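You operate a simulated robot arm through the tools that you are given. There is no shell and no other tool. Be economical: measure what you need, move in short steps, check, and stop when the job is done.

You run a simulated robot arm. Do the job below in one go: nothing can be reset, and whatever is moved stays where it is left.

## Task
Stack the 30 MM spacer block from the top of the packing bench on top of the 20 MM spacer block. Put the pack with the blue mark on the top of the stores bench away on the second shelf from the bottom of the pack bay. Take the rubbing block and leave it on the shelf under the stacking table. Fetch the blue brush and stand it on the socket card. Do these in any order. Set down upright: rubbing block, blue brush.
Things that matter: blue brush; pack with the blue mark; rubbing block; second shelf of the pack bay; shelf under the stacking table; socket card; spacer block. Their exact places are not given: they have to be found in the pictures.

Only the result counts: the job must be done as asked and must still hold three seconds after the hand-in. Knocking over, shifting, dropping, spilling or breaking anything else fails it.

## Robot
A 7-joint arm with a two-finger parallel gripper on a trunk, on a base that drives. Base frame: it is fixed to the floor where the robot stands at the start and does not move with it; the origin is under the middle of the robot, x ahead of it, y to its left, z up; the surface under the hand at the start is at about z = 0.76. Units: m, rad, N and s.
With the tool pointing down near the work surface it reaches from about 0.1 to 0.66 m from the robot's upright axis, wherever it stands. Its first joint turns from -2.897 to 2.897 rad. Places, roughly: blue brush (4x2x17 cm) [-0.9, -8.9, 0.5]; pack with the blue mark (24x7x2 cm) [0.6, -3.4, 0.8]; rubbing block (6x4x7 cm) [0.6, -8.2, 0.8]; second shelf of the pack bay [-1, -10.4, 0.8]; shelf under the stacking table [0.8, -8.2, 0.3]; socket card [-1, -10.75, 0.75]; spacer block [0.5, 0, 0.75]. Payload 3.91 kg.
The tool frame sits at the grasp point between the pads (the TCP): z along the fingers, y along the line on which they close. The tips reach 0.03 m beyond it. The gripper opens to 0.11 m. The fingers are 0.02 m wide and 0.01 m thick; the gripper's body (0.048 by 0.112 m) begins 0.055 m behind the TCP.
Orientation is told as [roll, pitch, yaw] about the base's x, y, z axes, in that order, counted from this pose: with the fingers straight down and closing along the base's y, the tool's x points along the base's -x, its y along +y and its z along -z.

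## Interface
- The arm moves only by the tool nudge_tool. Its argument "plan" is a list that holds one entry, the list of rows, each a list of 7 numbers: the shift along the tool's x, y, z in cm, then the turn, a rotation vector about the tool's x, y, z in rad, then the opening, from 0 (shut) to 1 (fully open). In form: [[[x, y, z, rx, ry, rz, claw], ...]]. A call has 1 to 8 rows; each row is the pose to reach, as a shift and turn from the pose commanded when the call began, along the tool's axes at that moment. A row lasts 0.2 s, in which the tool goes at most 0.05 m and 0.15 rad; a call with a longer step from one row to the next is refused whole, and so is a gripper value outside its range. Where a pose cannot be reached the arm comes as near as it can. A force on the tool above 40 N (or 10 N above the force at the start of the call, whichever is more), or a blocked arm, ends the call early, and 0.2 s more pass. The fingers move at their own pace (about 0.072 m/s each) and stop on an object; they squeeze with about 29 N. The grip force told is the motor's: it shows also when the fingers shut on nothing. Time passes only in rows, and 0.2 s behind the last, so rows that repeat a pose let the fingers close. It gives the time, the measured TCP pose, the force on the tool (base axes), the opening and the grip force at its end, in the units of the frame above (readings bear some noise), with the torque about the TCP (base axes, N m) and any sound that the robot's microphone picked up.
- Cameras (640 x 400 px; columns grow to the right, rows downward): "scene" is now at [0.0329, 0.1338, 1.1338]; the picture's right is [-0.36, -0.93, 0.00], its down [-0.43, 0.16, -0.89] and it looks along [0.83, -0.32, -0.46] (base axes); focal length 291 px, centre (320, 200). "wrist" rides on the gripper at [0.072, 0.017, -0.103] in the tool frame; the picture's right is [-0.23, 0.97, 0.00], its down [-0.76, -0.18, -0.62] and it looks along [-0.61, -0.14, 0.78] (tool axes); focal length 222 px, centre (320, 200).
- capture(camera): a new picture of that camera. The clock stands still meanwhile.
- slide_trunk(by): slides the trunk up (or, below 0, down) by that many m; the arm and the scene camera ride with it, the base frame stays. It gives what a move gives, with no picture.
- base_move(legs): drives the robot by 1 to 6 legs, each [ahead, left, turn to the left] in m, m and rad, along the robot's own axes; the way and the turn of a leg run together, so that a leg with both is an arc; at most 1.5 m and 3.142 rad a leg. The arm and the cameras ride along, it lands a little off, and it stops where it bumps. It gives what a move gives.
- aim_head(pan, tilt): turns the head with the scene camera to pan (to the left, within 2.705 rad either way) and tilt (down, from -0.506 to 1.204), counted from straight ahead of the robot. It gives what a move gives.
- probe_pixels(camera, pixels): for up to 12 pixels [column, row] of the newest picture of that camera ("zoom" is the newest enlarged one), the place [x, y, z] in the base frame of the surface seen there, good to about 0.002 m, but the place of the scene camera against the robot may be out by one fixed shift of up to 0.025 m in any direction. The clock stands still meanwhile.
- zoom(camera, box): a new picture of the part [left, top, right, bottom] of that camera's present view, enlarged. The clock stands still meanwhile.
- job_done(): hands the job in; it is judged then, once.

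Go step by step. Measure first, check grasps and placings, and put right what went wrong. The budget is 110 turns and 98 pictures, counting those below and the enlarged ones. Unless the task says otherwise, let go and move clear before handing in.

The tools are called by a JSON object that holds its "fn" and its "kwargs". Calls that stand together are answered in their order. nudge_tool: Moves the arm, as the interface text tells. Its arguments: {"type":"object","properties":{"plan":{"type":"array","items":{"type":"array","items":{"type":"array","items":{"type":"number"}}}}},"required":["plan"]} The other tools are called the same way: slide_trunk (by) slides the trunk up or down; base_move (legs) drives the base; aim_head (pan, tilt) turns the head that bears the scene camera; capture (camera) takes a picture; probe_pixels (camera, pixels) gives the place of the surface under pixels of a picture; zoom (camera, box) takes an enlarged picture of a part of a camera's view; job_done () hands the job in.

At the start:

```text
time_s: 0.0
position: [0.4641, 0.1276, 0.9453]
tool_rot: [0.001, -0.002, 0.001]
ft_force: [-1.0, -0.3, -0.1]
torque: [-0.01, -0.02, -0.01]
finger_gap: 0.11
grasp_force: 0.1
trunk travel left (down, up): [-0.177, 0.013]
robot x, y, heading: [0.0004, 0.0042, -0.004]
head pan, tilt: [-0.365, 0.473]
```

scene: 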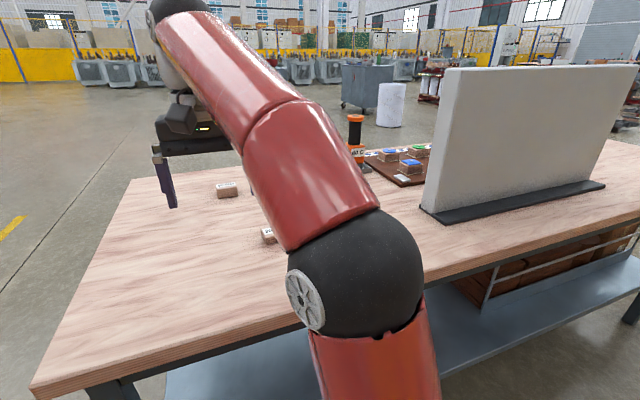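
wrist: 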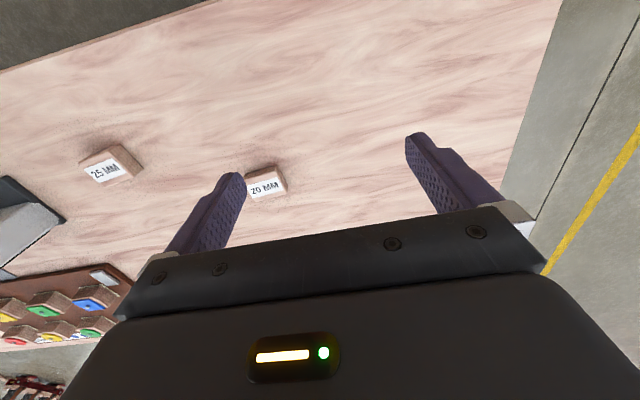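

The wrist picture shows blocks labelled 20 MM (265,185) and 25 MM (110,165); the 30 MM is not seen yet. I'll probe these and look around with the head.

{"fn": "probe_pixels", "kwargs": {"camera": "wrist", "pixels": [[265, 188], [262, 172], [103, 170], [110, 155], [320, 150]]}}

{"fn": "probe_pixels", "kwargs": {"camera": "scene", "pixels": [[227, 186], [267, 234], [356, 155], [410, 160], [374, 60], [150, 230]]}}

{"fn": "aim_head", "kwargs": {"pan": -0.9, "tilt": 0.5}}

{"fn": "capture", "kwargs": {"camera": "scene"}}

```text
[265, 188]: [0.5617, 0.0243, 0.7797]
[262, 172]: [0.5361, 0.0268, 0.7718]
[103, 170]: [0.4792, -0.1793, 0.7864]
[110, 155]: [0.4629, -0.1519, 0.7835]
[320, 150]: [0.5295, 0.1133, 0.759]
```

```text
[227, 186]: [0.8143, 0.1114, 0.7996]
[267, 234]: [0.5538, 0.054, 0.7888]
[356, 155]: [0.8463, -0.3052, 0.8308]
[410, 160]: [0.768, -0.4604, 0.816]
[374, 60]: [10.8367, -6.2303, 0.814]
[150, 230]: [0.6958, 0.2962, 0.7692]
```

```text
time_s: 1.0
position: [0.4633, 0.1291, 0.9461]
tool_rot: [0.0, 0.0, 0.002]
ft_force: [-0.6, 0.1, 1.0]
torque: [-0.01, -0.04, 0.01]
finger_gap: 0.1099
grasp_force: 0.1
trunk travel left (down, up): [-0.177, 0.013]
robot x, y, heading: [-0.0035, -0.0019, -0.004]
head pan, tilt: [-0.901, 0.499]
```

```text
95 pictures are left
```

scene: 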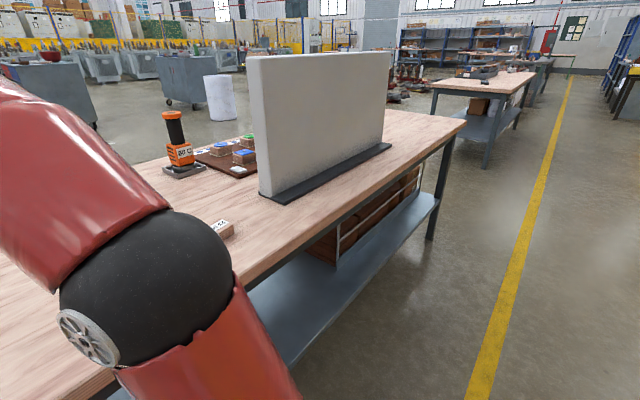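

The block at scene (227,186) earlier, near [0.81,0.11], may be the 30 MM. I'll zoom on it.

{"fn": "aim_head", "kwargs": {"pan": 0.1, "tilt": 0.5}}

{"fn": "capture", "kwargs": {"camera": "scene"}}

```text
time_s: 2.2
position: [0.4644, 0.1275, 0.9456]
tool_rot: [0.001, 0.001, 0.001]
ft_force: [0.2, 0.3, 0.3]
torque: [0.01, -0.03, -0.03]
finger_gap: 0.11
grasp_force: 0.0
trunk travel left (down, up): [-0.177, 0.013]
robot x, y, heading: [-0.0021, -0.003, -0.004]
head pan, tilt: [0.099, 0.499]
```

```text
94 pictures are left
```

scene: 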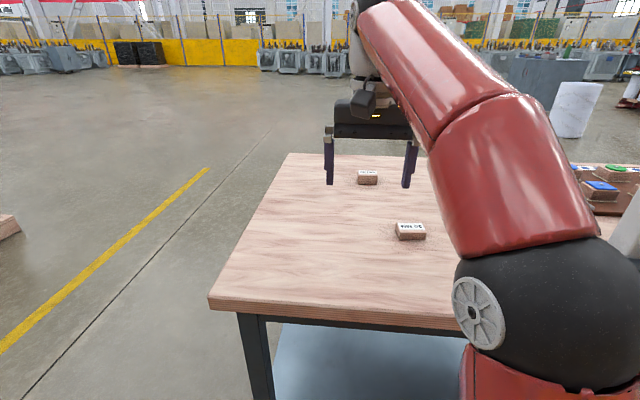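

{"fn": "zoom", "kwargs": {"camera": "scene", "box": [330, 160, 440, 250]}}

{"fn": "probe_pixels", "kwargs": {"camera": "zoom", "pixels": [[330, 300], [210, 55]]}}

```text
4.44 times, centred on (385, 205) of scene
```

zoom: 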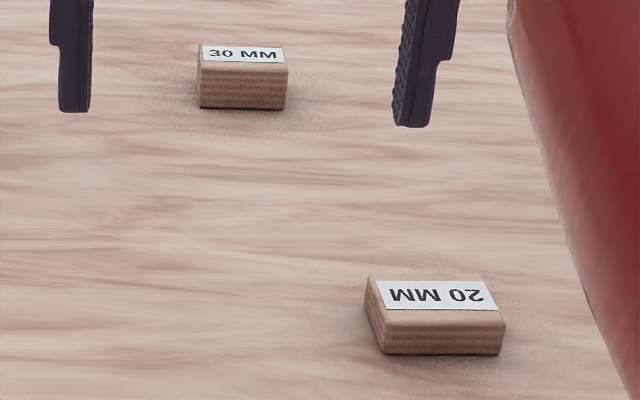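

```text
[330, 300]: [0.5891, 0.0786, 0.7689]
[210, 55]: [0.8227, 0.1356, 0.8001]
```

The 30 MM block is at about [0.82,0.11], beyond comfortable reach. I'll measure the bench edge to see how far I can drive ahead.

{"fn": "probe_pixels", "kwargs": {"camera": "scene", "pixels": [[212, 303], [350, 313], [288, 155], [440, 318], [300, 350], [252, 350]]}}

{"fn": "zoom", "kwargs": {"camera": "scene", "box": [360, 165, 376, 190]}}

{"fn": "probe_pixels", "kwargs": {"camera": "zoom", "pixels": [[150, 150], [320, 120], [320, 290], [480, 150], [320, 200]]}}

```text
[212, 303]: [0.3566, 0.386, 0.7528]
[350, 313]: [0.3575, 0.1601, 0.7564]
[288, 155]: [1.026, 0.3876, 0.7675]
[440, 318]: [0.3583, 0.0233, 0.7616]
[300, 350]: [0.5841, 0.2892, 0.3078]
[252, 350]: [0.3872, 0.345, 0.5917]
```

```text
16.00 times, centred on (368, 178) of scene
```

zoom: 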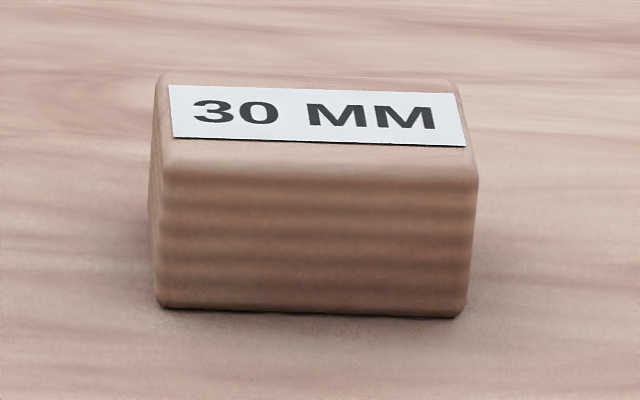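

```text
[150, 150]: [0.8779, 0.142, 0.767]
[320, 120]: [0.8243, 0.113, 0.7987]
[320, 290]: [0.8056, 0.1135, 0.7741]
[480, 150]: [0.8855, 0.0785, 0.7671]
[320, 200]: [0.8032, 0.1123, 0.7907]
```

The bench edge is at x≈0.357. I'll look down to see the robot's own base and its clearance.

{"fn": "aim_head", "kwargs": {"pan": 0.5, "tilt": 1.2}}

{"fn": "capture", "kwargs": {"camera": "scene"}}

```text
time_s: 3.3
position: [0.4639, 0.1292, 0.9462]
tool_rot: [-0.001, 0.001, 0.0]
ft_force: [-0.1, -0.4, -0.9]
torque: [0.03, 0.02, 0.01]
finger_gap: 0.1101
grasp_force: 0.0
trunk travel left (down, up): [-0.177, 0.013]
robot x, y, heading: [-0.0008, 0.0008, 0.004]
head pan, tilt: [0.499, 1.201]
```

```text
91 pictures are left
```

scene: 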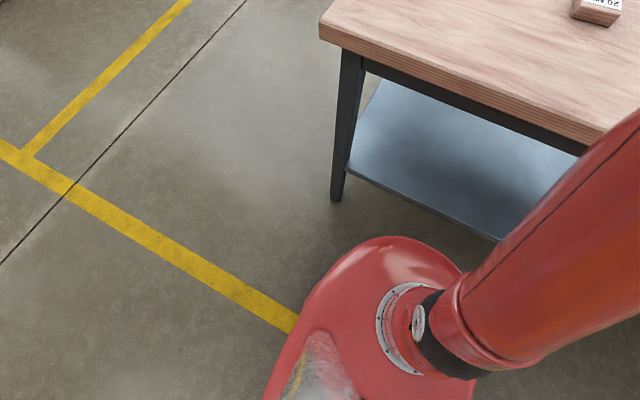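

{"fn": "probe_pixels", "kwargs": {"camera": "scene", "pixels": [[390, 240], [450, 262], [310, 310], [340, 265], [352, 180], [470, 225], [415, 325], [275, 390], [465, 280], [340, 195]]}}

```text
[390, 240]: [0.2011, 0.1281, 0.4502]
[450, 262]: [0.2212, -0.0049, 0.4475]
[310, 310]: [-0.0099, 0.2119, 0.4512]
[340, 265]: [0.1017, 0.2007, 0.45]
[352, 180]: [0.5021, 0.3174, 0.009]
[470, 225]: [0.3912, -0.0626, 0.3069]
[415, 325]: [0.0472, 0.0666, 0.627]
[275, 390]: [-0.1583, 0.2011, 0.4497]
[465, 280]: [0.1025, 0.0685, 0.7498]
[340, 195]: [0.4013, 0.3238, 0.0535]
```

The base front is about 0.23 m from its axis and lower than the bench top, so from the left end of the bench both blocks are in reach. I'll drive there: left, ahead, turn right, ahead.

{"fn": "base_move", "kwargs": {"legs": [[0, 0.9, 0], [0.7, 0, 0], [0, 0, -1.571], [0.27, 0, 0]]}}

{"fn": "aim_head", "kwargs": {"pan": 0.0, "tilt": 0.7}}

{"fn": "capture", "kwargs": {"camera": "scene"}}

{"fn": "capture", "kwargs": {"camera": "wrist"}}

```text
time_s: 16.9
position: [0.8303, 0.1757, 0.9466]
tool_rot: [-0.001, 0.001, -1.571]
ft_force: [0.0, 0.7, 0.0]
torque: [0.01, 0.0, -0.05]
finger_gap: 0.11
grasp_force: 0.0
trunk travel left (down, up): [-0.177, 0.013]
robot x, y, heading: [0.7008, 0.6386, -1.572]
head pan, tilt: [0.499, 1.201]
```

```text
time_s: 17.8
position: [0.8301, 0.1751, 0.9455]
tool_rot: [0.001, -0.001, -1.569]
ft_force: [0.3, 0.0, 0.5]
torque: [0.02, -0.02, -0.02]
finger_gap: 0.1098
grasp_force: 0.0
trunk travel left (down, up): [-0.177, 0.013]
robot x, y, heading: [0.7023, 0.6402, -1.571]
head pan, tilt: [0.0, 0.7]
```

```text
90 pictures are left
```

scene: 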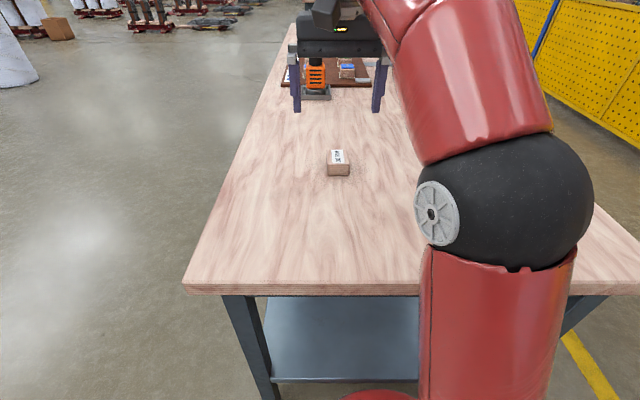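

```text
89 pictures are left
```

wrist: 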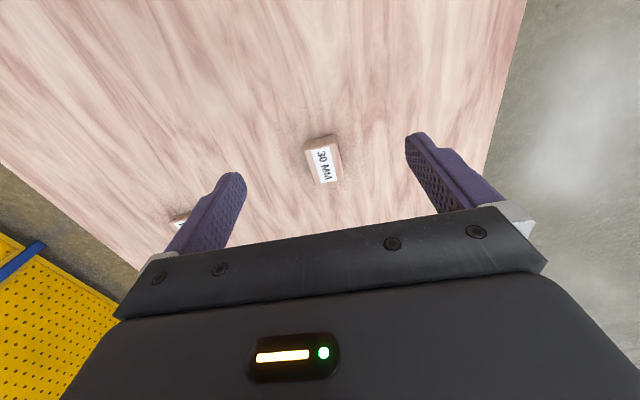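

The 30 MM block shows at wrist (325,160), the 20 MM partly behind the left finger. I'll zoom and probe the 30 MM block.

{"fn": "zoom", "kwargs": {"camera": "wrist", "box": [293, 130, 357, 190]}}

{"fn": "probe_pixels", "kwargs": {"camera": "zoom", "pixels": [[110, 160], [420, 100], [220, 340], [480, 320], [330, 220], [300, 80], [100, 60]]}}

```text
6.67 times, centred on (325, 160) of wrist
```

zoom: 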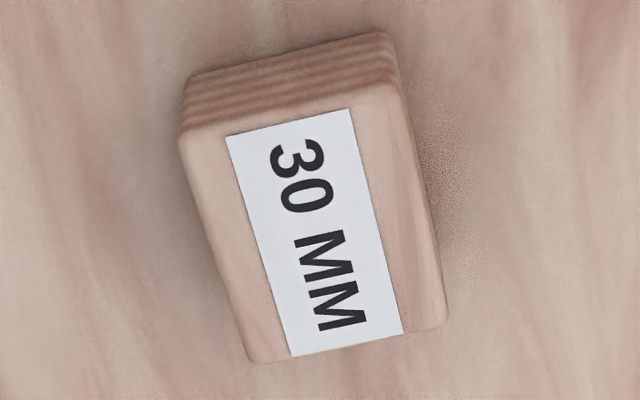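

```text
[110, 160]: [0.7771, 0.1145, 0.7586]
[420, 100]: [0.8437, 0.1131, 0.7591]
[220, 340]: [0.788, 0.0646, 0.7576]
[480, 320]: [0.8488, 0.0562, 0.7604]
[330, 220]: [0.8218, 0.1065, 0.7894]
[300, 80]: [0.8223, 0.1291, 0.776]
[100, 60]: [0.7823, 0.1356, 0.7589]
```

{"fn": "probe_pixels", "kwargs": {"camera": "zoom", "pixels": [[192, 140], [388, 95], [438, 322], [254, 354], [312, 225], [225, 250], [410, 200], [290, 114], [340, 343]]}}

```text
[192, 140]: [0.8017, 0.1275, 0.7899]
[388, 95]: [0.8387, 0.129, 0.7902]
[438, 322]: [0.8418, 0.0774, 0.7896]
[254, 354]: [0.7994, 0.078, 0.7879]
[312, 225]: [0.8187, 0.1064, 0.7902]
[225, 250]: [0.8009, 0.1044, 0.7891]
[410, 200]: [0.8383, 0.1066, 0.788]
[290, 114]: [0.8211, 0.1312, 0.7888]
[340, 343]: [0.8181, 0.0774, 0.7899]
```

The block's top is centred at about [0.8195,0.103,0.789], square to the axes, 40 mm along x. I'll go above it and down with tips 5 mm off the bench.

{"fn": "nudge_tool", "kwargs": {"plan": [[[-3.6, -0.5, 2, 0, 0, 0, 0.8], [-7.2, -1.05, 4, 0, 0, 0, 0.7], [-7.2, -1.05, 8, 0, 0, 0, 0.7], [-7.2, -1.05, 11, 0, 0, 0, 0.7], [-7.2, -1.05, 13.5, 0, 0, 0, 0.7], [-7.2, -1.05, 15.1, 0, 0, 0, 0.7], [-7.2, -1.05, 15.1, 0, 0, 0, 0.7]]]}}

{"fn": "capture", "kwargs": {"camera": "wrist"}}

```text
time_s: 19.4
position: [0.8194, 0.1041, 0.7963]
tool_rot: [0.001, 0.0, -1.571]
ft_force: [0.0, -0.1, 0.0]
torque: [-0.01, -0.02, -0.03]
finger_gap: 0.0769
grasp_force: 0.1
trunk travel left (down, up): [-0.177, 0.013]
robot x, y, heading: [0.705, 0.6408, -1.567]
head pan, tilt: [0.0, 0.7]
```

```text
87 pictures are left
```

wrist: 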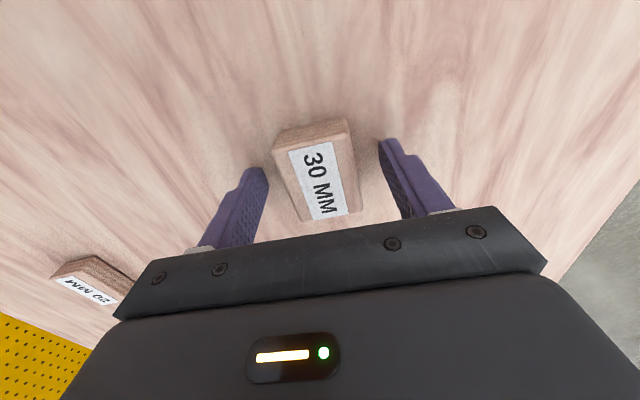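

The block sits between the fingers (around (318,185)). Close and lift.

{"fn": "nudge_tool", "kwargs": {"plan": [[[0, 0, 0, 0, 0, 0, 0.2], [0, 0, 0, 0, 0, 0, 0.1], [0, 0, 0, 0, 0, 0, 0.1], [0, 0, 0, 0, 0, 0, 0.1], [0, 0, -3, 0, 0, 0, 0.1], [0, 0, -7, 0, 0, 0, 0.1], [0, 0, -10, 0, 0, 0, 0.1]]]}}

{"fn": "capture", "kwargs": {"camera": "wrist"}}

```text
time_s: 21.0
position: [0.818, 0.1044, 0.8948]
tool_rot: [0.001, 0.002, -1.57]
ft_force: [-0.4, -0.4, -0.5]
torque: [-0.01, 0.02, -0.01]
finger_gap: 0.0111
grasp_force: 0.0
trunk travel left (down, up): [-0.177, 0.013]
robot x, y, heading: [0.7012, 0.6381, -1.565]
head pan, tilt: [0.0, 0.7]
```

```text
86 pictures are left
```

wrist: 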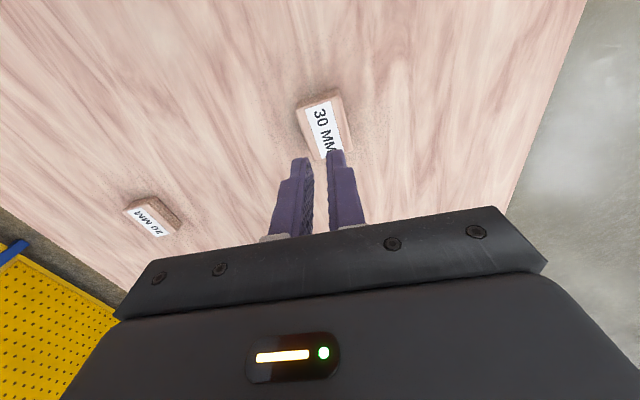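

The grip closed on nothing: the block is still on the bench at (325,120). I'll re-measure it and the finger tips.

{"fn": "zoom", "kwargs": {"camera": "wrist", "box": [270, 80, 390, 180]}}

{"fn": "probe_pixels", "kwargs": {"camera": "wrist", "pixels": [[320, 120], [305, 115], [340, 110], [320, 102], [300, 160], [335, 153], [303, 200], [340, 200], [310, 150]]}}

{"fn": "capture", "kwargs": {"camera": "scene"}}

```text
4.00 times, centred on (330, 130) of wrist
```

zoom: 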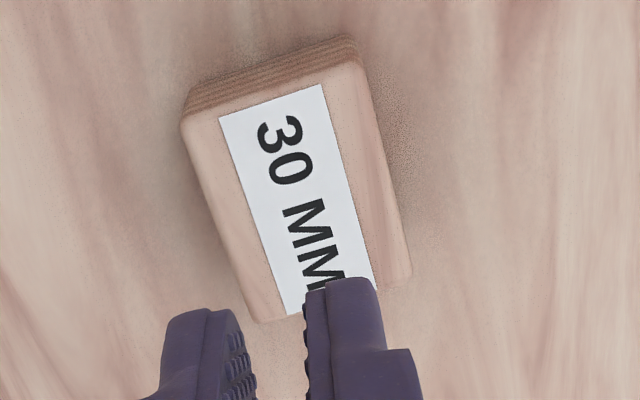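

```text
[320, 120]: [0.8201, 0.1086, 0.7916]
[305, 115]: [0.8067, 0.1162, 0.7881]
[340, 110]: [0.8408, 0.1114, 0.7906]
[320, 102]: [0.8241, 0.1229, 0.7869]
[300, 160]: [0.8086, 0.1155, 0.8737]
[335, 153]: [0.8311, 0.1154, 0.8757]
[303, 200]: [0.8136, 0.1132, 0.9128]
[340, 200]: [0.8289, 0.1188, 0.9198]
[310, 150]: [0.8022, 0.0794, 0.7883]
```

```text
84 pictures are left
```

scene: 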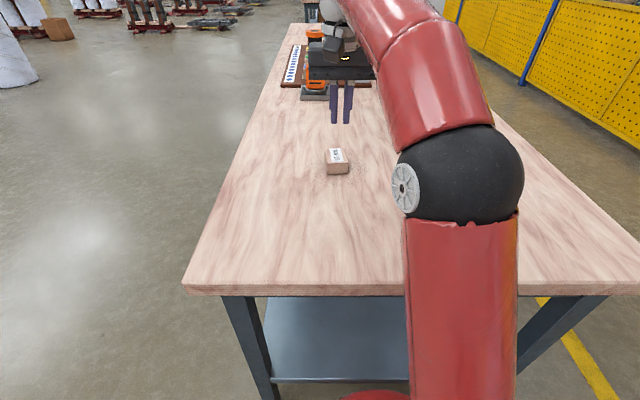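

The fingers are in line with the block, so it either slipped out or was never reached. I'll redo it in separate steps: open, go down slightly lower, close fully, then read.

{"fn": "nudge_tool", "kwargs": {"plan": [[[0, 0, 0, 0, 0, 0, 0.7], [0, 0, 0, 0, 0, 0, 0.7], [0, 0, 0, 0, 0, 0, 0.7], [0, 0, 4, 0, 0, 0, 0.7], [0, 0, 7, 0, 0, 0, 0.7], [0, 0, 9, 0, 0, 0, 0.7], [0, 0, 10.3, 0, 0, 0, 0.7], [0, 0, 10.3, 0, 0, 0, 0.7]]]}}

{"fn": "nudge_tool", "kwargs": {"plan": [[[0, 0, 0, 0, 0, 0, 0], [0, 0, 0, 0, 0, 0, 0], [0, 0, 0, 0, 0, 0, 0], [0, 0, 0, 0, 0, 0, 0]]]}}

{"fn": "capture", "kwargs": {"camera": "wrist"}}

```text
time_s: 22.8
position: [0.8195, 0.106, 0.7912]
tool_rot: [-0.001, 0.0, -1.571]
ft_force: [-0.7, 0.1, 1.0]
torque: [-0.01, 0.01, 0.01]
finger_gap: 0.0769
grasp_force: 0.0
trunk travel left (down, up): [-0.177, 0.013]
robot x, y, heading: [0.7027, 0.6404, -1.575]
head pan, tilt: [0.0, 0.7]
```

```text
time_s: 23.8
position: [0.8195, 0.1043, 0.7925]
tool_rot: [0.001, -0.001, -1.57]
ft_force: [0.3, 0.1, 2.0]
torque: [-0.03, 0.03, 0.0]
finger_gap: 0.0433
grasp_force: 29.0
trunk travel left (down, up): [-0.177, 0.013]
robot x, y, heading: [0.7022, 0.6392, -1.571]
head pan, tilt: [0.0, 0.7]
```

```text
83 pictures are left
```

wrist: 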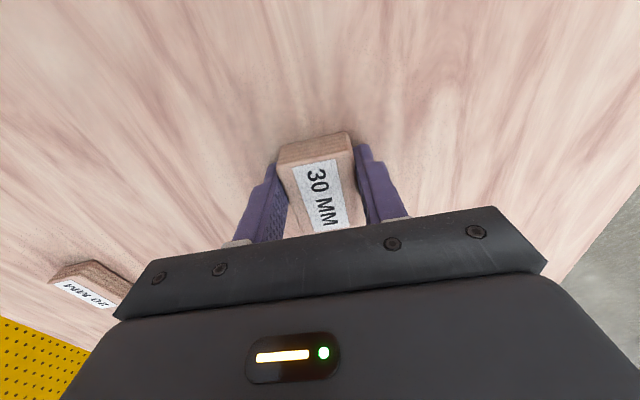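

Now held: gap 0.043, 29 N. I'll lift slowly.

{"fn": "nudge_tool", "kwargs": {"plan": [[[0, 0, -0.5, 0, 0, 0, 0], [0, 0, -1, 0, 0, 0, 0], [0, 0, -2, 0, 0, 0, 0], [0, 0, -3, 0, 0, 0, 0], [0, 0, -4, 0, 0, 0, 0], [0, 0, -6, 0, 0, 0, 0], [0, 0, -8, 0, 0, 0, 0], [0, 0, -10, 0, 0, 0, 0]]]}}

{"fn": "capture", "kwargs": {"camera": "wrist"}}

```text
time_s: 25.6
position: [0.8201, 0.1053, 0.8906]
tool_rot: [-0.001, -0.002, -1.57]
ft_force: [0.1, 0.7, -0.8]
torque: [0.02, -0.01, 0.02]
finger_gap: 0.0436
grasp_force: 29.1
trunk travel left (down, up): [-0.177, 0.013]
robot x, y, heading: [0.7024, 0.6404, -1.573]
head pan, tilt: [0.0, 0.7]
```

```text
82 pictures are left
```

wrist: 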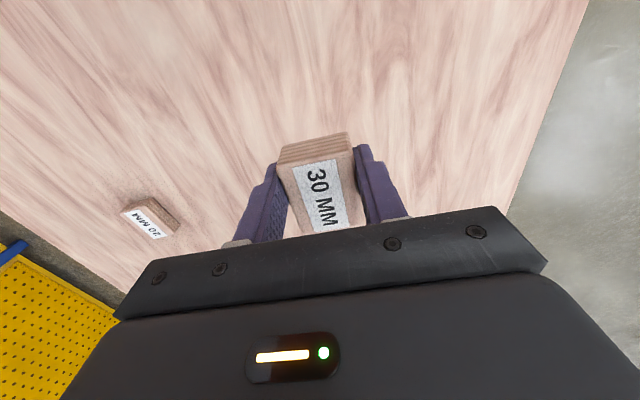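

The block is lifted. Now measure the 20 MM block at (150,218).

{"fn": "zoom", "kwargs": {"camera": "wrist", "box": [110, 190, 190, 240]}}

{"fn": "probe_pixels", "kwargs": {"camera": "zoom", "pixels": [[90, 178], [285, 60], [530, 300], [340, 375], [300, 220], [200, 120], [400, 180], [430, 335], [220, 280]]}}

```text
8.00 times, centred on (150, 215) of wrist
```

zoom: 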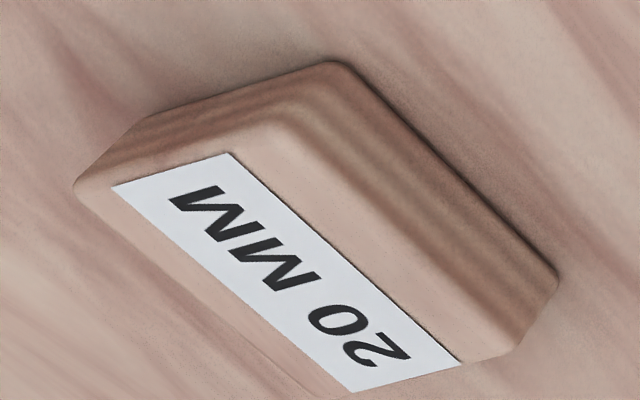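

```text
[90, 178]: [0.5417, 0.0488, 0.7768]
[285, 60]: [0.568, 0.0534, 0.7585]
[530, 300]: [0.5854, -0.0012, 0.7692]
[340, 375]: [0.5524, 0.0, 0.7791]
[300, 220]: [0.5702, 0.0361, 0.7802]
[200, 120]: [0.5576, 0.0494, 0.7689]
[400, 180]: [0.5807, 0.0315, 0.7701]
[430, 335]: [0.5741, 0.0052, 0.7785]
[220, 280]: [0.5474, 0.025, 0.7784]
```

{"fn": "zoom", "kwargs": {"camera": "wrist", "box": [110, 192, 190, 242]}}

{"fn": "probe_pixels", "kwargs": {"camera": "zoom", "pixels": [[83, 170], [140, 142], [210, 125], [275, 115], [330, 170], [390, 225], [440, 280], [490, 335], [110, 205], [160, 250], [220, 300], [300, 367]]}}

```text
8.00 times, centred on (150, 217) of wrist
```

zoom: 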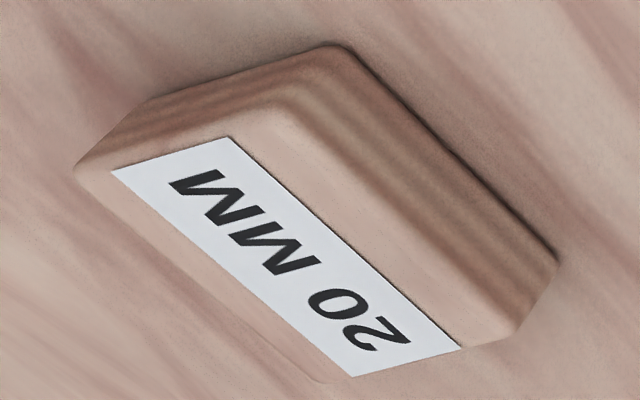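

```text
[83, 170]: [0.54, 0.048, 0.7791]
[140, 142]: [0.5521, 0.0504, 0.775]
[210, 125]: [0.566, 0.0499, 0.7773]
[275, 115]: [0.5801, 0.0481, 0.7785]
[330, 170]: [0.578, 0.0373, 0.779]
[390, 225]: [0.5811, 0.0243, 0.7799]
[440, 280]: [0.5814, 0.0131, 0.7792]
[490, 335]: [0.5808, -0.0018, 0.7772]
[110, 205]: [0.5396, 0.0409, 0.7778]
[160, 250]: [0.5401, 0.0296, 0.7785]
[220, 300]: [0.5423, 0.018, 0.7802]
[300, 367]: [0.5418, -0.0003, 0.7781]
```

The 20 MM block is square to the axes, centred [0.561,0.024], top 0.779. I'll carry the 30 MM over it.

{"fn": "nudge_tool", "kwargs": {"plan": [[[-1.3, -4.3, 0, 0, 0, 0, 0], [-2.6, -8.6, 0, 0, 0, 0, 0], [-4, -13, 0, 0, 0, 0, 0], [-5.3, -17.3, 0, 0, 0, 0, 0], [-6.7, -21.6, 0, 0, 0, 0, 0], [-7.9, -25.8, 0, 0, 0, 0, 0], [-7.9, -25.8, 2, 0, 0, 0, 0], [-7.9, -25.8, 4, 0, 0, 0, 0]]]}}

{"fn": "capture", "kwargs": {"camera": "wrist"}}

```text
time_s: 27.4
position: [0.5667, 0.0276, 0.8605]
tool_rot: [-0.002, -0.01, -1.569]
ft_force: [0.6, -0.1, -0.6]
torque: [0.05, 0.01, 0.0]
finger_gap: 0.0436
grasp_force: 29.3
out of reach, approached as far as the arm can: row 5, 6, 7
trunk travel left (down, up): [-0.177, 0.013]
robot x, y, heading: [0.7011, 0.6408, -1.572]
head pan, tilt: [0.0, 0.7]
```

```text
79 pictures are left
```

wrist: 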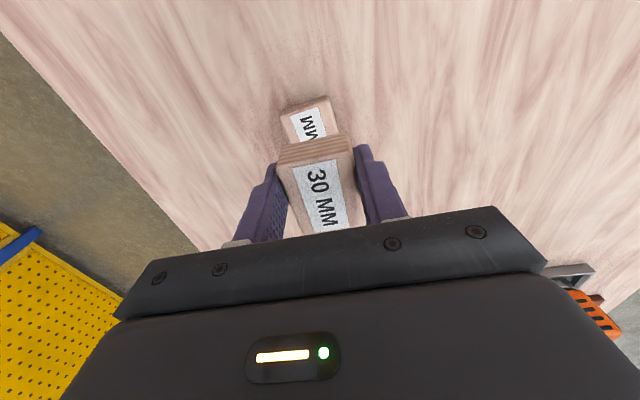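

The pose was a bit out of reach. I'll shift the base 0.1 m to its right (toward -x) and recompute.

{"fn": "base_move", "kwargs": {"legs": [[0.0, -0.12, 0]]}}

{"fn": "nudge_tool", "kwargs": {"plan": [[[0, 0, 0, 0, 0, 0, 0]]]}}

```text
time_s: 28.3
position: [0.5482, 0.0278, 0.8647]
tool_rot: [-0.005, -0.019, -1.562]
ft_force: [0.5, -0.2, -0.8]
torque: [0.01, -0.02, 0.02]
finger_gap: 0.0432
grasp_force: 28.9
trunk travel left (down, up): [-0.177, 0.013]
robot x, y, heading: [0.679, 0.6418, -1.56]
head pan, tilt: [0.0, 0.7]
stopped in leg 1: the robot was blocked; the commanded pose is now the measured one
```

```text
time_s: 28.7
position: [0.5486, 0.0275, 0.8634]
tool_rot: [-0.002, -0.017, -1.56]
ft_force: [-0.3, -0.2, -0.9]
torque: [0.02, 0.01, -0.03]
finger_gap: 0.0436
grasp_force: 29.3
trunk travel left (down, up): [-0.177, 0.013]
robot x, y, heading: [0.6767, 0.6373, -1.561]
head pan, tilt: [0.0, 0.7]
```

The base was blocked after 2 cm. I'll look down to its right to see what's there.

{"fn": "aim_head", "kwargs": {"pan": -0.8, "tilt": 1.1}}

{"fn": "capture", "kwargs": {"camera": "scene"}}

{"fn": "capture", "kwargs": {"camera": "wrist"}}

```text
time_s: 29.8
position: [0.548, 0.0283, 0.8634]
tool_rot: [-0.003, -0.017, -1.559]
ft_force: [-0.1, -0.2, -0.7]
torque: [0.01, -0.05, -0.01]
finger_gap: 0.0432
grasp_force: 28.7
trunk travel left (down, up): [-0.177, 0.013]
robot x, y, heading: [0.6819, 0.6395, -1.559]
head pan, tilt: [-0.799, 1.1]
```

```text
78 pictures are left
```

scene: 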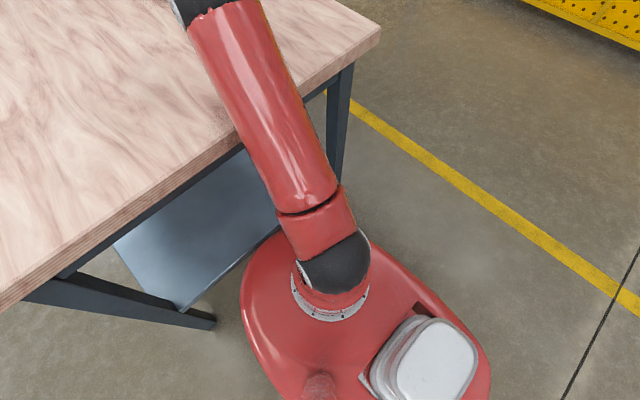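

```text
77 pictures are left
```

wrist: 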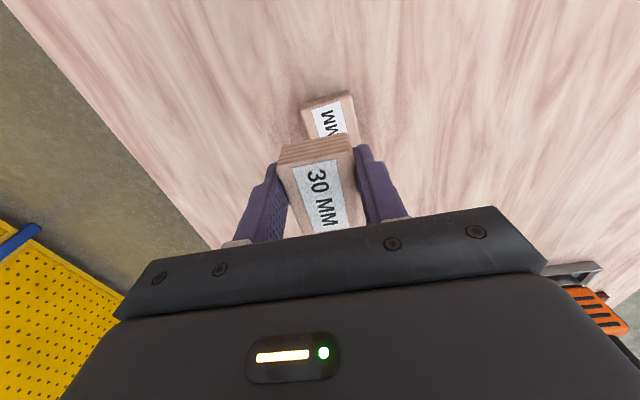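

The upper arm lies nearly on the bench edge when stretched this far, so that blocked it. The front side suits the 20 MM block better: I'll raise and retract the arm, then drive back to the start place.

{"fn": "nudge_tool", "kwargs": {"plan": [[[2, 1, -2, 0, 0, 0, 0], [5, 3, -5, 0, 0, 0, 0], [8, 6, -7, 0, 0, 0, 0], [11, 9, -9, 0, 0, 0, 0], [14, 12, -9, 0, 0, 0, 0], [15, 16, -9, 0, 0, 0, 0], [15, 20, -9, 0, 0, 0, 0], [15, 24, -9, 0, 0, 0, 0]]]}}

{"fn": "base_move", "kwargs": {"legs": [[-0.3, 0, 0], [0, 0, 1.56], [-0.68, 0, 0], [0, -0.92, 0], [0.04, 0, 0]]}}

{"fn": "capture", "kwargs": {"camera": "wrist"}}

```text
time_s: 31.6
position: [0.7897, 0.1755, 0.9475]
tool_rot: [-0.002, -0.011, -1.559]
ft_force: [0.5, 0.3, -0.1]
torque: [-0.02, -0.02, -0.01]
finger_gap: 0.0434
grasp_force: 29.6
trunk travel left (down, up): [-0.177, 0.013]
robot x, y, heading: [0.677, 0.6407, -1.559]
head pan, tilt: [-0.799, 1.1]
```

```text
time_s: 45.7
position: [0.4819, 0.1362, 0.9473]
tool_rot: [-0.002, -0.011, -0.003]
ft_force: [0.0, -0.2, -0.7]
torque: [-0.02, -0.04, -0.03]
finger_gap: 0.0433
grasp_force: 29.3
trunk travel left (down, up): [-0.177, 0.013]
robot x, y, heading: [0.0177, 0.0357, -0.001]
head pan, tilt: [-0.799, 1.1]
```

```text
76 pictures are left
```

wrist: 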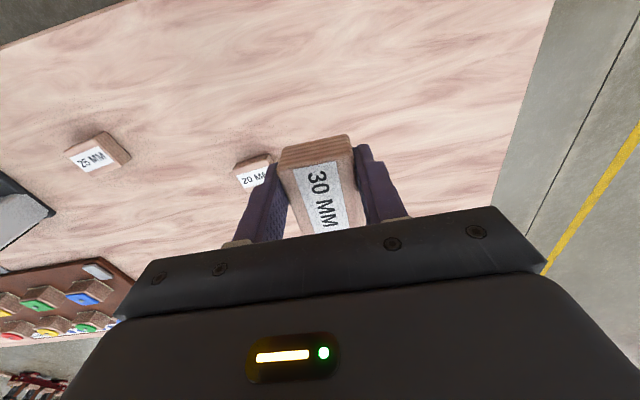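

At the front again. I'll turn the tool by -90° yaw while moving above the 20 MM block.

{"fn": "nudge_tool", "kwargs": {"plan": [[[-1, -1.5, 0, 0, 0, 0.14, 0], [-2, -3, 0, 0, 0, 0.28, 0], [-3, -4.5, 0, 0, 0, 0.42, 0], [-4, -6, 0, 0, 0, 0.56, 0], [-5, -7.5, 0, 0, 0, 0.7, 0], [-6, -9, 0, 0, 0, 0.84, 0], [-7, -10, 0, 0, 0, 0.98, 0], [-7.9, -11.1, 0, 0, 0, 1.12, 0]]]}}

{"fn": "nudge_tool", "kwargs": {"plan": [[[0, 0, 0, 0, 0, 0.14, 0], [0, 0, 0, 0, 0, 0.28, 0], [0, 0, 2, 0, 0, 0.42, 0], [0, 0, 4, 0, 0, 0.448, 0], [0, 0, 6, 0, 0, 0.448, 0], [0, 0, 6, 0, 0, 0.448, 0]]]}}

{"fn": "capture", "kwargs": {"camera": "wrist"}}

```text
time_s: 47.5
position: [0.545, 0.033, 0.9374]
tool_rot: [0.008, -0.008, -0.986]
ft_force: [0.3, -0.2, -0.5]
torque: [0.0, 0.01, 0.0]
finger_gap: 0.0432
grasp_force: 29.5
out of reach, approached as far as the arm can: row 5, 6, 7, 8
trunk travel left (down, up): [-0.177, 0.013]
robot x, y, heading: [0.0171, 0.0363, -0.006]
head pan, tilt: [-0.799, 1.1]
```

```text
time_s: 48.9
position: [0.5419, 0.0326, 0.8772]
tool_rot: [0.012, -0.005, -1.433]
ft_force: [0.1, -0.5, -0.7]
torque: [0.01, 0.02, -0.03]
finger_gap: 0.0433
grasp_force: 29.0
trunk travel left (down, up): [-0.177, 0.013]
robot x, y, heading: [0.0153, 0.0365, -0.007]
head pan, tilt: [-0.799, 1.1]
```

```text
75 pictures are left
```

wrist: 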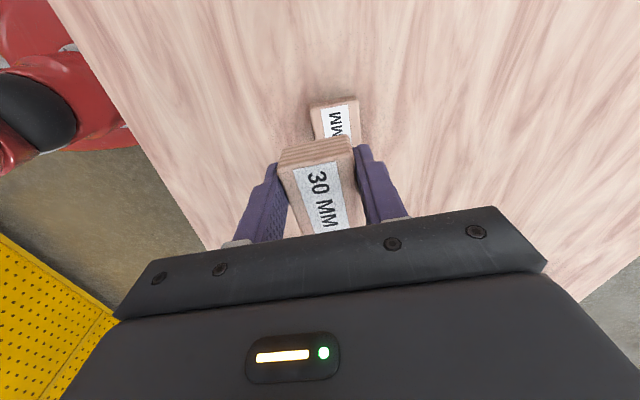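

Nearly above; short in x by 19 mm and yaw by 0.136. I'll correct while lowering to z≈0.84.

{"fn": "nudge_tool", "kwargs": {"plan": [[[-0.5, 0.9, 1.5, 0, -0.006, 0.07, 0], [-0.96, 1.78, 3, 0.005, -0.012, 0.136, 0], [-0.96, 1.78, 3.7, 0.005, -0.012, 0.136, 0], [-0.96, 1.78, 3.7, 0.005, -0.012, 0.136, 0]]]}}

{"fn": "capture", "kwargs": {"camera": "wrist"}}

```text
time_s: 49.9
position: [0.5616, 0.0258, 0.8423]
tool_rot: [0.01, -0.014, -1.569]
ft_force: [-0.2, 0.5, -0.2]
torque: [-0.02, 0.01, 0.03]
finger_gap: 0.0434
grasp_force: 28.6
trunk travel left (down, up): [-0.177, 0.013]
robot x, y, heading: [0.0179, 0.0291, 0.002]
head pan, tilt: [-0.799, 1.1]
```

```text
74 pictures are left
```

wrist: 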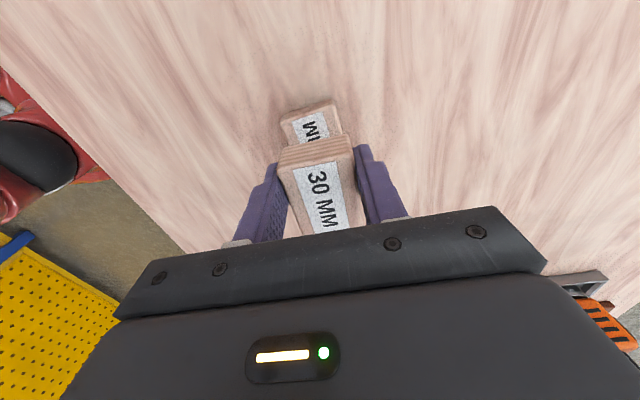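

{"fn": "zoom", "kwargs": {"camera": "wrist", "box": [260, 90, 380, 165]}}

{"fn": "probe_pixels", "kwargs": {"camera": "zoom", "pixels": [[120, 190], [390, 110], [250, 130], [130, 360], [470, 300], [300, 330], [260, 95], [410, 210], [150, 260]]}}

```text
5.33 times, centred on (320, 128) of wrist
```

zoom: 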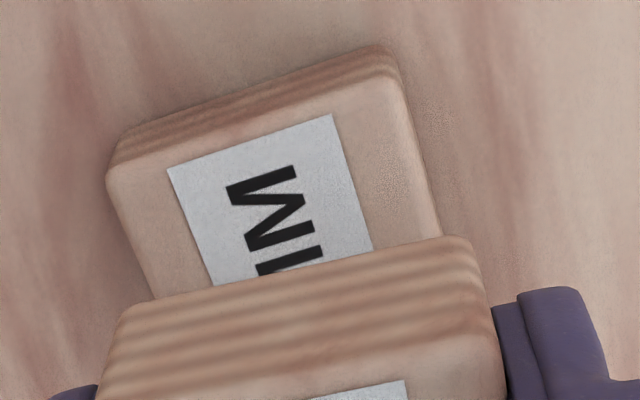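

```text
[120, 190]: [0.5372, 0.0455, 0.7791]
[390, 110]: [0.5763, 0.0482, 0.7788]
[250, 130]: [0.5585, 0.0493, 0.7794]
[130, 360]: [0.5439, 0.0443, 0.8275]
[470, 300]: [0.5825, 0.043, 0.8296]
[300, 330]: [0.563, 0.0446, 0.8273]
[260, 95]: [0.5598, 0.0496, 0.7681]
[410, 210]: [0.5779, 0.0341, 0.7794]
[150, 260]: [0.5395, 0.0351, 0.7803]
```

The 30 MM block sits about 4 mm off in +x and 5 mm in -y against the lower one. I'll correct and lower to just touching.

{"fn": "nudge_tool", "kwargs": {"plan": [[[0.4, -0.35, 0.5, 0, 0, 0, 0], [0.4, -0.35, 1.5, 0, 0, 0, 0], [0.4, -0.35, 2.3, 0, 0, 0, 0], [0.4, -0.35, 2.8, 0, 0, 0, 0], [0.4, -0.35, 2.95, 0, 0, 0, 0], [0.4, -0.35, 2.95, 0, 0, 0, 0]]]}}

{"fn": "capture", "kwargs": {"camera": "wrist"}}

```text
time_s: 51.3
position: [0.5595, 0.0295, 0.8123]
tool_rot: [0.009, -0.015, -1.568]
ft_force: [0.5, 0.4, -0.9]
torque: [0.02, 0.02, -0.03]
finger_gap: 0.0432
grasp_force: 28.9
trunk travel left (down, up): [-0.177, 0.013]
robot x, y, heading: [0.0204, 0.0369, -0.002]
head pan, tilt: [-0.799, 1.1]
```

```text
72 pictures are left
```

wrist: 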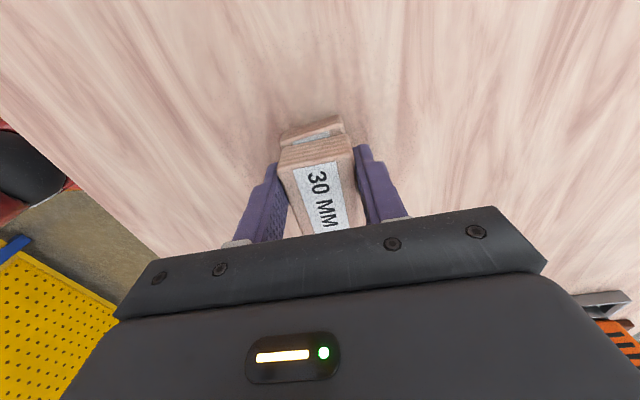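

{"fn": "zoom", "kwargs": {"camera": "wrist", "box": [265, 105, 375, 175]}}

{"fn": "probe_pixels", "kwargs": {"camera": "zoom", "pixels": [[220, 185], [330, 155], [280, 130], [300, 240], [150, 200], [440, 130], [120, 260], [480, 210], [290, 330]]}}

```text
5.71 times, centred on (320, 140) of wrist
```

zoom: 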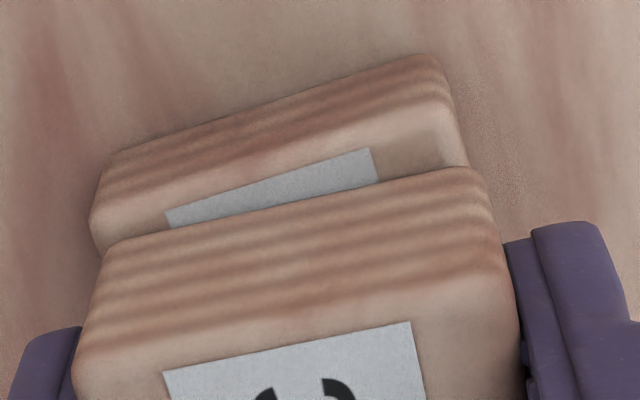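

```text
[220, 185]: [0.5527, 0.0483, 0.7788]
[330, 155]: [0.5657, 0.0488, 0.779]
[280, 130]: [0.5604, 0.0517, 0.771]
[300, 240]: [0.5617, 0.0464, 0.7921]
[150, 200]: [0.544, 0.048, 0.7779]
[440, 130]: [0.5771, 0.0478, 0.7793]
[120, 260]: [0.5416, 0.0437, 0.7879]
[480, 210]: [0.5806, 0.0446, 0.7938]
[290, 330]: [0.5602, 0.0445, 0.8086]
```

The upper block is still 5 mm short in y. Shift that, then lower gently until contact.

{"fn": "nudge_tool", "kwargs": {"plan": [[[0, 0, -0.3, 0, 0, 0, 0], [0.45, 0, -0.3, 0, 0, 0, 0], [0.45, 0, 0, 0, 0, 0, 0], [0.45, 0, 0.1, 0, 0, 0, 0], [0.45, 0, 0.15, 0, 0, 0, 0]]]}}

{"fn": "zoom", "kwargs": {"camera": "wrist", "box": [265, 105, 375, 175]}}

```text
time_s: 52.5
position: [0.5591, 0.0342, 0.8111]
tool_rot: [0.012, -0.013, -1.568]
ft_force: [2.5, 1.6, 11.8]
torque: [0.22, 0.1, -0.02]
finger_gap: 0.0433
grasp_force: 29.2
trunk travel left (down, up): [-0.177, 0.013]
robot x, y, heading: [0.0179, 0.0354, -0.005]
head pan, tilt: [-0.799, 1.1]
```

```text
5.71 times, centred on (320, 140) of wrist
```

zoom: 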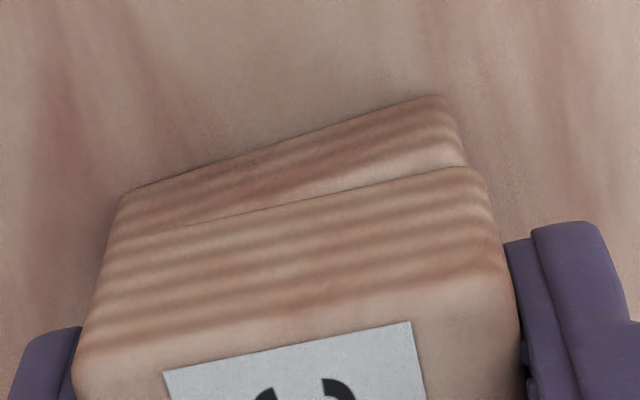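

Contact (12 N) and well aligned. Release and rise straight up.

{"fn": "nudge_tool", "kwargs": {"plan": [[[0, 0, -0.05, 0, 0, 0, 0.6], [0, 0, -0.05, 0, 0, 0, 0.7], [0, 0, -0.05, 0, 0, 0, 0.7], [0, 0, -2, 0, 0, 0, 0.7], [0, 0, -5, 0, 0, 0, 0.7], [0, 0, -9, 0, 0, 0, 0.7]]]}}

{"fn": "capture", "kwargs": {"camera": "wrist"}}

```text
time_s: 53.9
position: [0.5581, 0.0348, 0.901]
tool_rot: [0.01, -0.015, -1.568]
ft_force: [-1.0, 0.7, -1.1]
torque: [0.0, 0.02, 0.05]
finger_gap: 0.0768
grasp_force: 0.0
trunk travel left (down, up): [-0.177, 0.013]
robot x, y, heading: [0.0183, 0.0314, -0.007]
head pan, tilt: [-0.799, 1.1]
```

```text
69 pictures are left
```

wrist: 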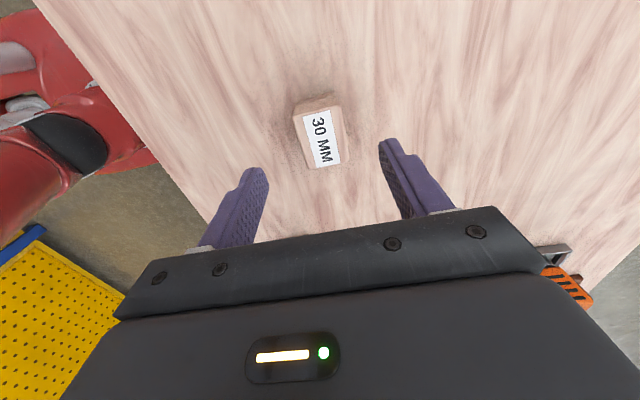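

The stack stands. I'll retract the arm and turn the tool back, then drive toward the stores bench.

{"fn": "nudge_tool", "kwargs": {"plan": [[[1.5, -1, -1, 0, 0, -0.14, 0.7], [3, -2, -2, 0, 0, -0.28, 0.7], [4.5, -3, -3, 0, 0, -0.42, 0.7], [6, -4, -4, 0, 0, -0.56, 0.7], [7.5, -5, -4, 0, 0, -0.7, 0.7], [9, -6, -4, 0, 0, -0.84, 0.7], [10, -7, -4, 0, 0, -0.98, 0.7], [11.5, -8, -4, 0, 0, -1.12, 0.7]]]}}

{"fn": "nudge_tool", "kwargs": {"plan": [[[0, 0, 0, 0, 0, -0.14, 0.7], [0, 0, 0, 0, 0, -0.28, 0.7], [0, 0, 0, 0, 0, -0.42, 0.7], [0, 0, 0, 0, 0, -0.448, 0.7]]]}}

{"fn": "base_move", "kwargs": {"legs": [[-0.15, 0, 0], [0, -1.2, 0], [0, -1.2, 0]]}}

{"fn": "aim_head", "kwargs": {"pan": -0.7, "tilt": 0.45}}

{"fn": "capture", "kwargs": {"camera": "scene"}}

```text
time_s: 55.7
position: [0.4773, 0.1497, 0.9376]
tool_rot: [-0.01, -0.013, -0.448]
ft_force: [0.3, 0.2, 0.0]
torque: [0.02, 0.01, 0.0]
finger_gap: 0.0771
grasp_force: 0.1
trunk travel left (down, up): [-0.177, 0.013]
robot x, y, heading: [0.0162, 0.0339, -0.006]
head pan, tilt: [-0.799, 1.1]
```

```text
time_s: 56.7
position: [0.4775, 0.1516, 0.9387]
tool_rot: [-0.015, -0.009, 0.002]
ft_force: [0.8, 0.7, 0.3]
torque: [-0.01, -0.02, 0.01]
finger_gap: 0.077
grasp_force: 0.1
trunk travel left (down, up): [-0.177, 0.013]
robot x, y, heading: [0.0173, 0.0375, -0.006]
head pan, tilt: [-0.799, 1.1]
```

```text
time_s: 69.3
position: [0.3583, -2.2266, 0.9369]
tool_rot: [-0.016, -0.009, 0.017]
ft_force: [0.1, -0.2, 0.5]
torque: [0.0, 0.0, -0.01]
finger_gap: 0.077
grasp_force: 0.1
trunk travel left (down, up): [-0.177, 0.013]
robot x, y, heading: [-0.0975, -2.3504, 0.014]
head pan, tilt: [-0.799, 1.1]
```

```text
time_s: 70.4
position: [0.3592, -2.2266, 0.9378]
tool_rot: [-0.016, -0.008, 0.018]
ft_force: [0.1, -0.1, 0.6]
torque: [0.0, 0.02, 0.03]
finger_gap: 0.0772
grasp_force: 0.1
trunk travel left (down, up): [-0.177, 0.013]
robot x, y, heading: [-0.0983, -2.3544, 0.013]
head pan, tilt: [-0.7, 0.45]
```

```text
68 pictures are left
```

scene: 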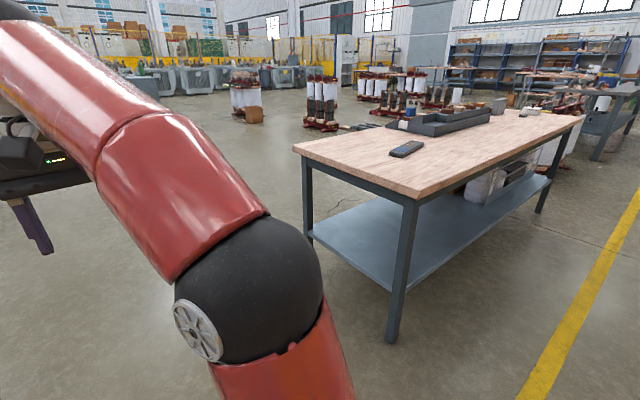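

Stores bench ahead right. I'll zoom on its top around (450,125).

{"fn": "zoom", "kwargs": {"camera": "scene", "box": [370, 80, 570, 200]}}

{"fn": "probe_pixels", "kwargs": {"camera": "scene", "pixels": [[407, 148], [294, 147], [415, 195], [582, 118], [440, 120], [500, 106]]}}

```text
3.20 times, centred on (470, 140) of scene
```

zoom: 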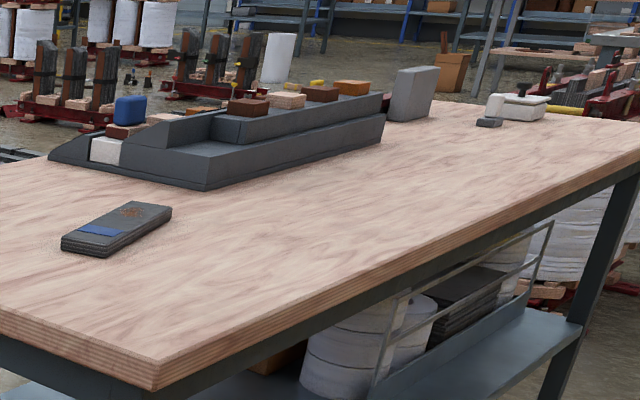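

```text
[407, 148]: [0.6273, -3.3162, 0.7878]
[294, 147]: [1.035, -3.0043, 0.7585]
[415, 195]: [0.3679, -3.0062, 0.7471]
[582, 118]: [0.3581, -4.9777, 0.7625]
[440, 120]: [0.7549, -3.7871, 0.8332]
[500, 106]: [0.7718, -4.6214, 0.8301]
```

The blue-banded pack lies near [0.61,-3.33]. I'll drive to stand in front of it and look with the wrist camera.

{"fn": "base_move", "kwargs": {"legs": [[0, -1.1, -0.013], [0.12, 0, 0]]}}

{"fn": "capture", "kwargs": {"camera": "wrist"}}

```text
time_s: 76.8
position: [0.4803, -3.3424, 0.9387]
tool_rot: [-0.014, -0.008, -0.004]
ft_force: [-0.1, 1.3, 0.2]
torque: [0.02, 0.01, 0.01]
finger_gap: 0.0767
grasp_force: 0.0
trunk travel left (down, up): [-0.177, 0.013]
robot x, y, heading: [0.0166, -3.4564, -0.013]
head pan, tilt: [-0.7, 0.45]
```

```text
66 pictures are left
```

wrist: 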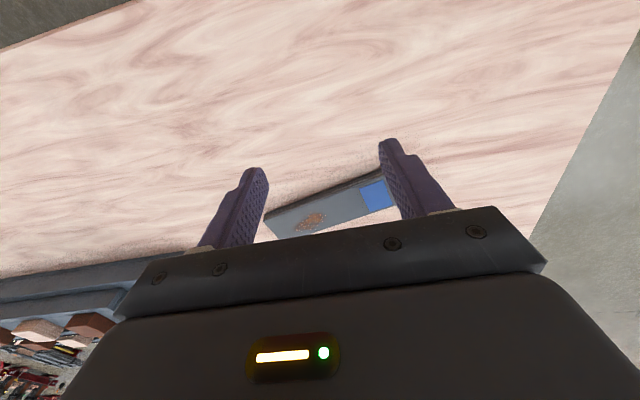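

The pack lies with its long side along y. Before choosing a grasp I want to see the pack bay, so I'll look down the aisle.

{"fn": "aim_head", "kwargs": {"pan": -1.7, "tilt": 0.15}}

{"fn": "capture", "kwargs": {"camera": "scene"}}

```text
time_s: 78.1
position: [0.48, -3.3428, 0.9389]
tool_rot: [-0.015, -0.009, -0.004]
ft_force: [-2.1, 0.7, 0.5]
torque: [-0.04, -0.03, 0.01]
finger_gap: 0.077
grasp_force: 0.0
trunk travel left (down, up): [-0.177, 0.013]
robot x, y, heading: [0.0193, -3.4581, -0.006]
head pan, tilt: [-1.7, 0.15]
```

```text
65 pictures are left
```

scene: 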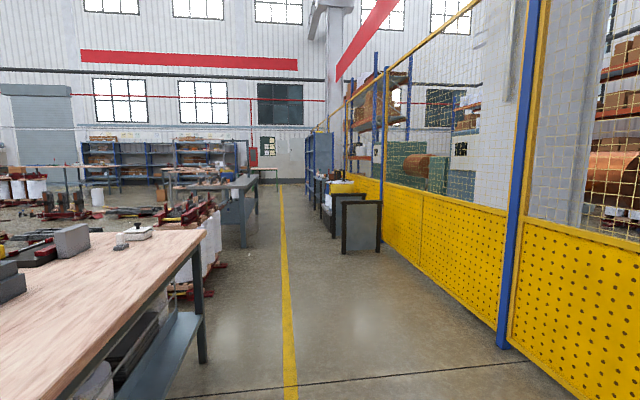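

{"fn": "zoom", "kwargs": {"camera": "scene", "box": [285, 120, 395, 260]}}

{"fn": "probe_pixels", "kwargs": {"camera": "scene", "pixels": [[310, 160], [322, 160], [360, 230], [345, 180], [325, 195], [470, 270]]}}

```text
2.86 times, centred on (340, 190) of scene
```

zoom: 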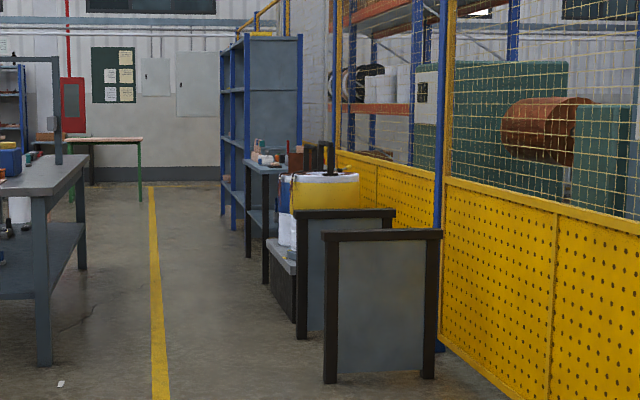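

```text
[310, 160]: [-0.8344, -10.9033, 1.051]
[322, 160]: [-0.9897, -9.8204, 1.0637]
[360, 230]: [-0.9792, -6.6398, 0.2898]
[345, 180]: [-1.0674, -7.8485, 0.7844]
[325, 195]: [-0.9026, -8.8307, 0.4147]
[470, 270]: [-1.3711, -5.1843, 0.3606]
```

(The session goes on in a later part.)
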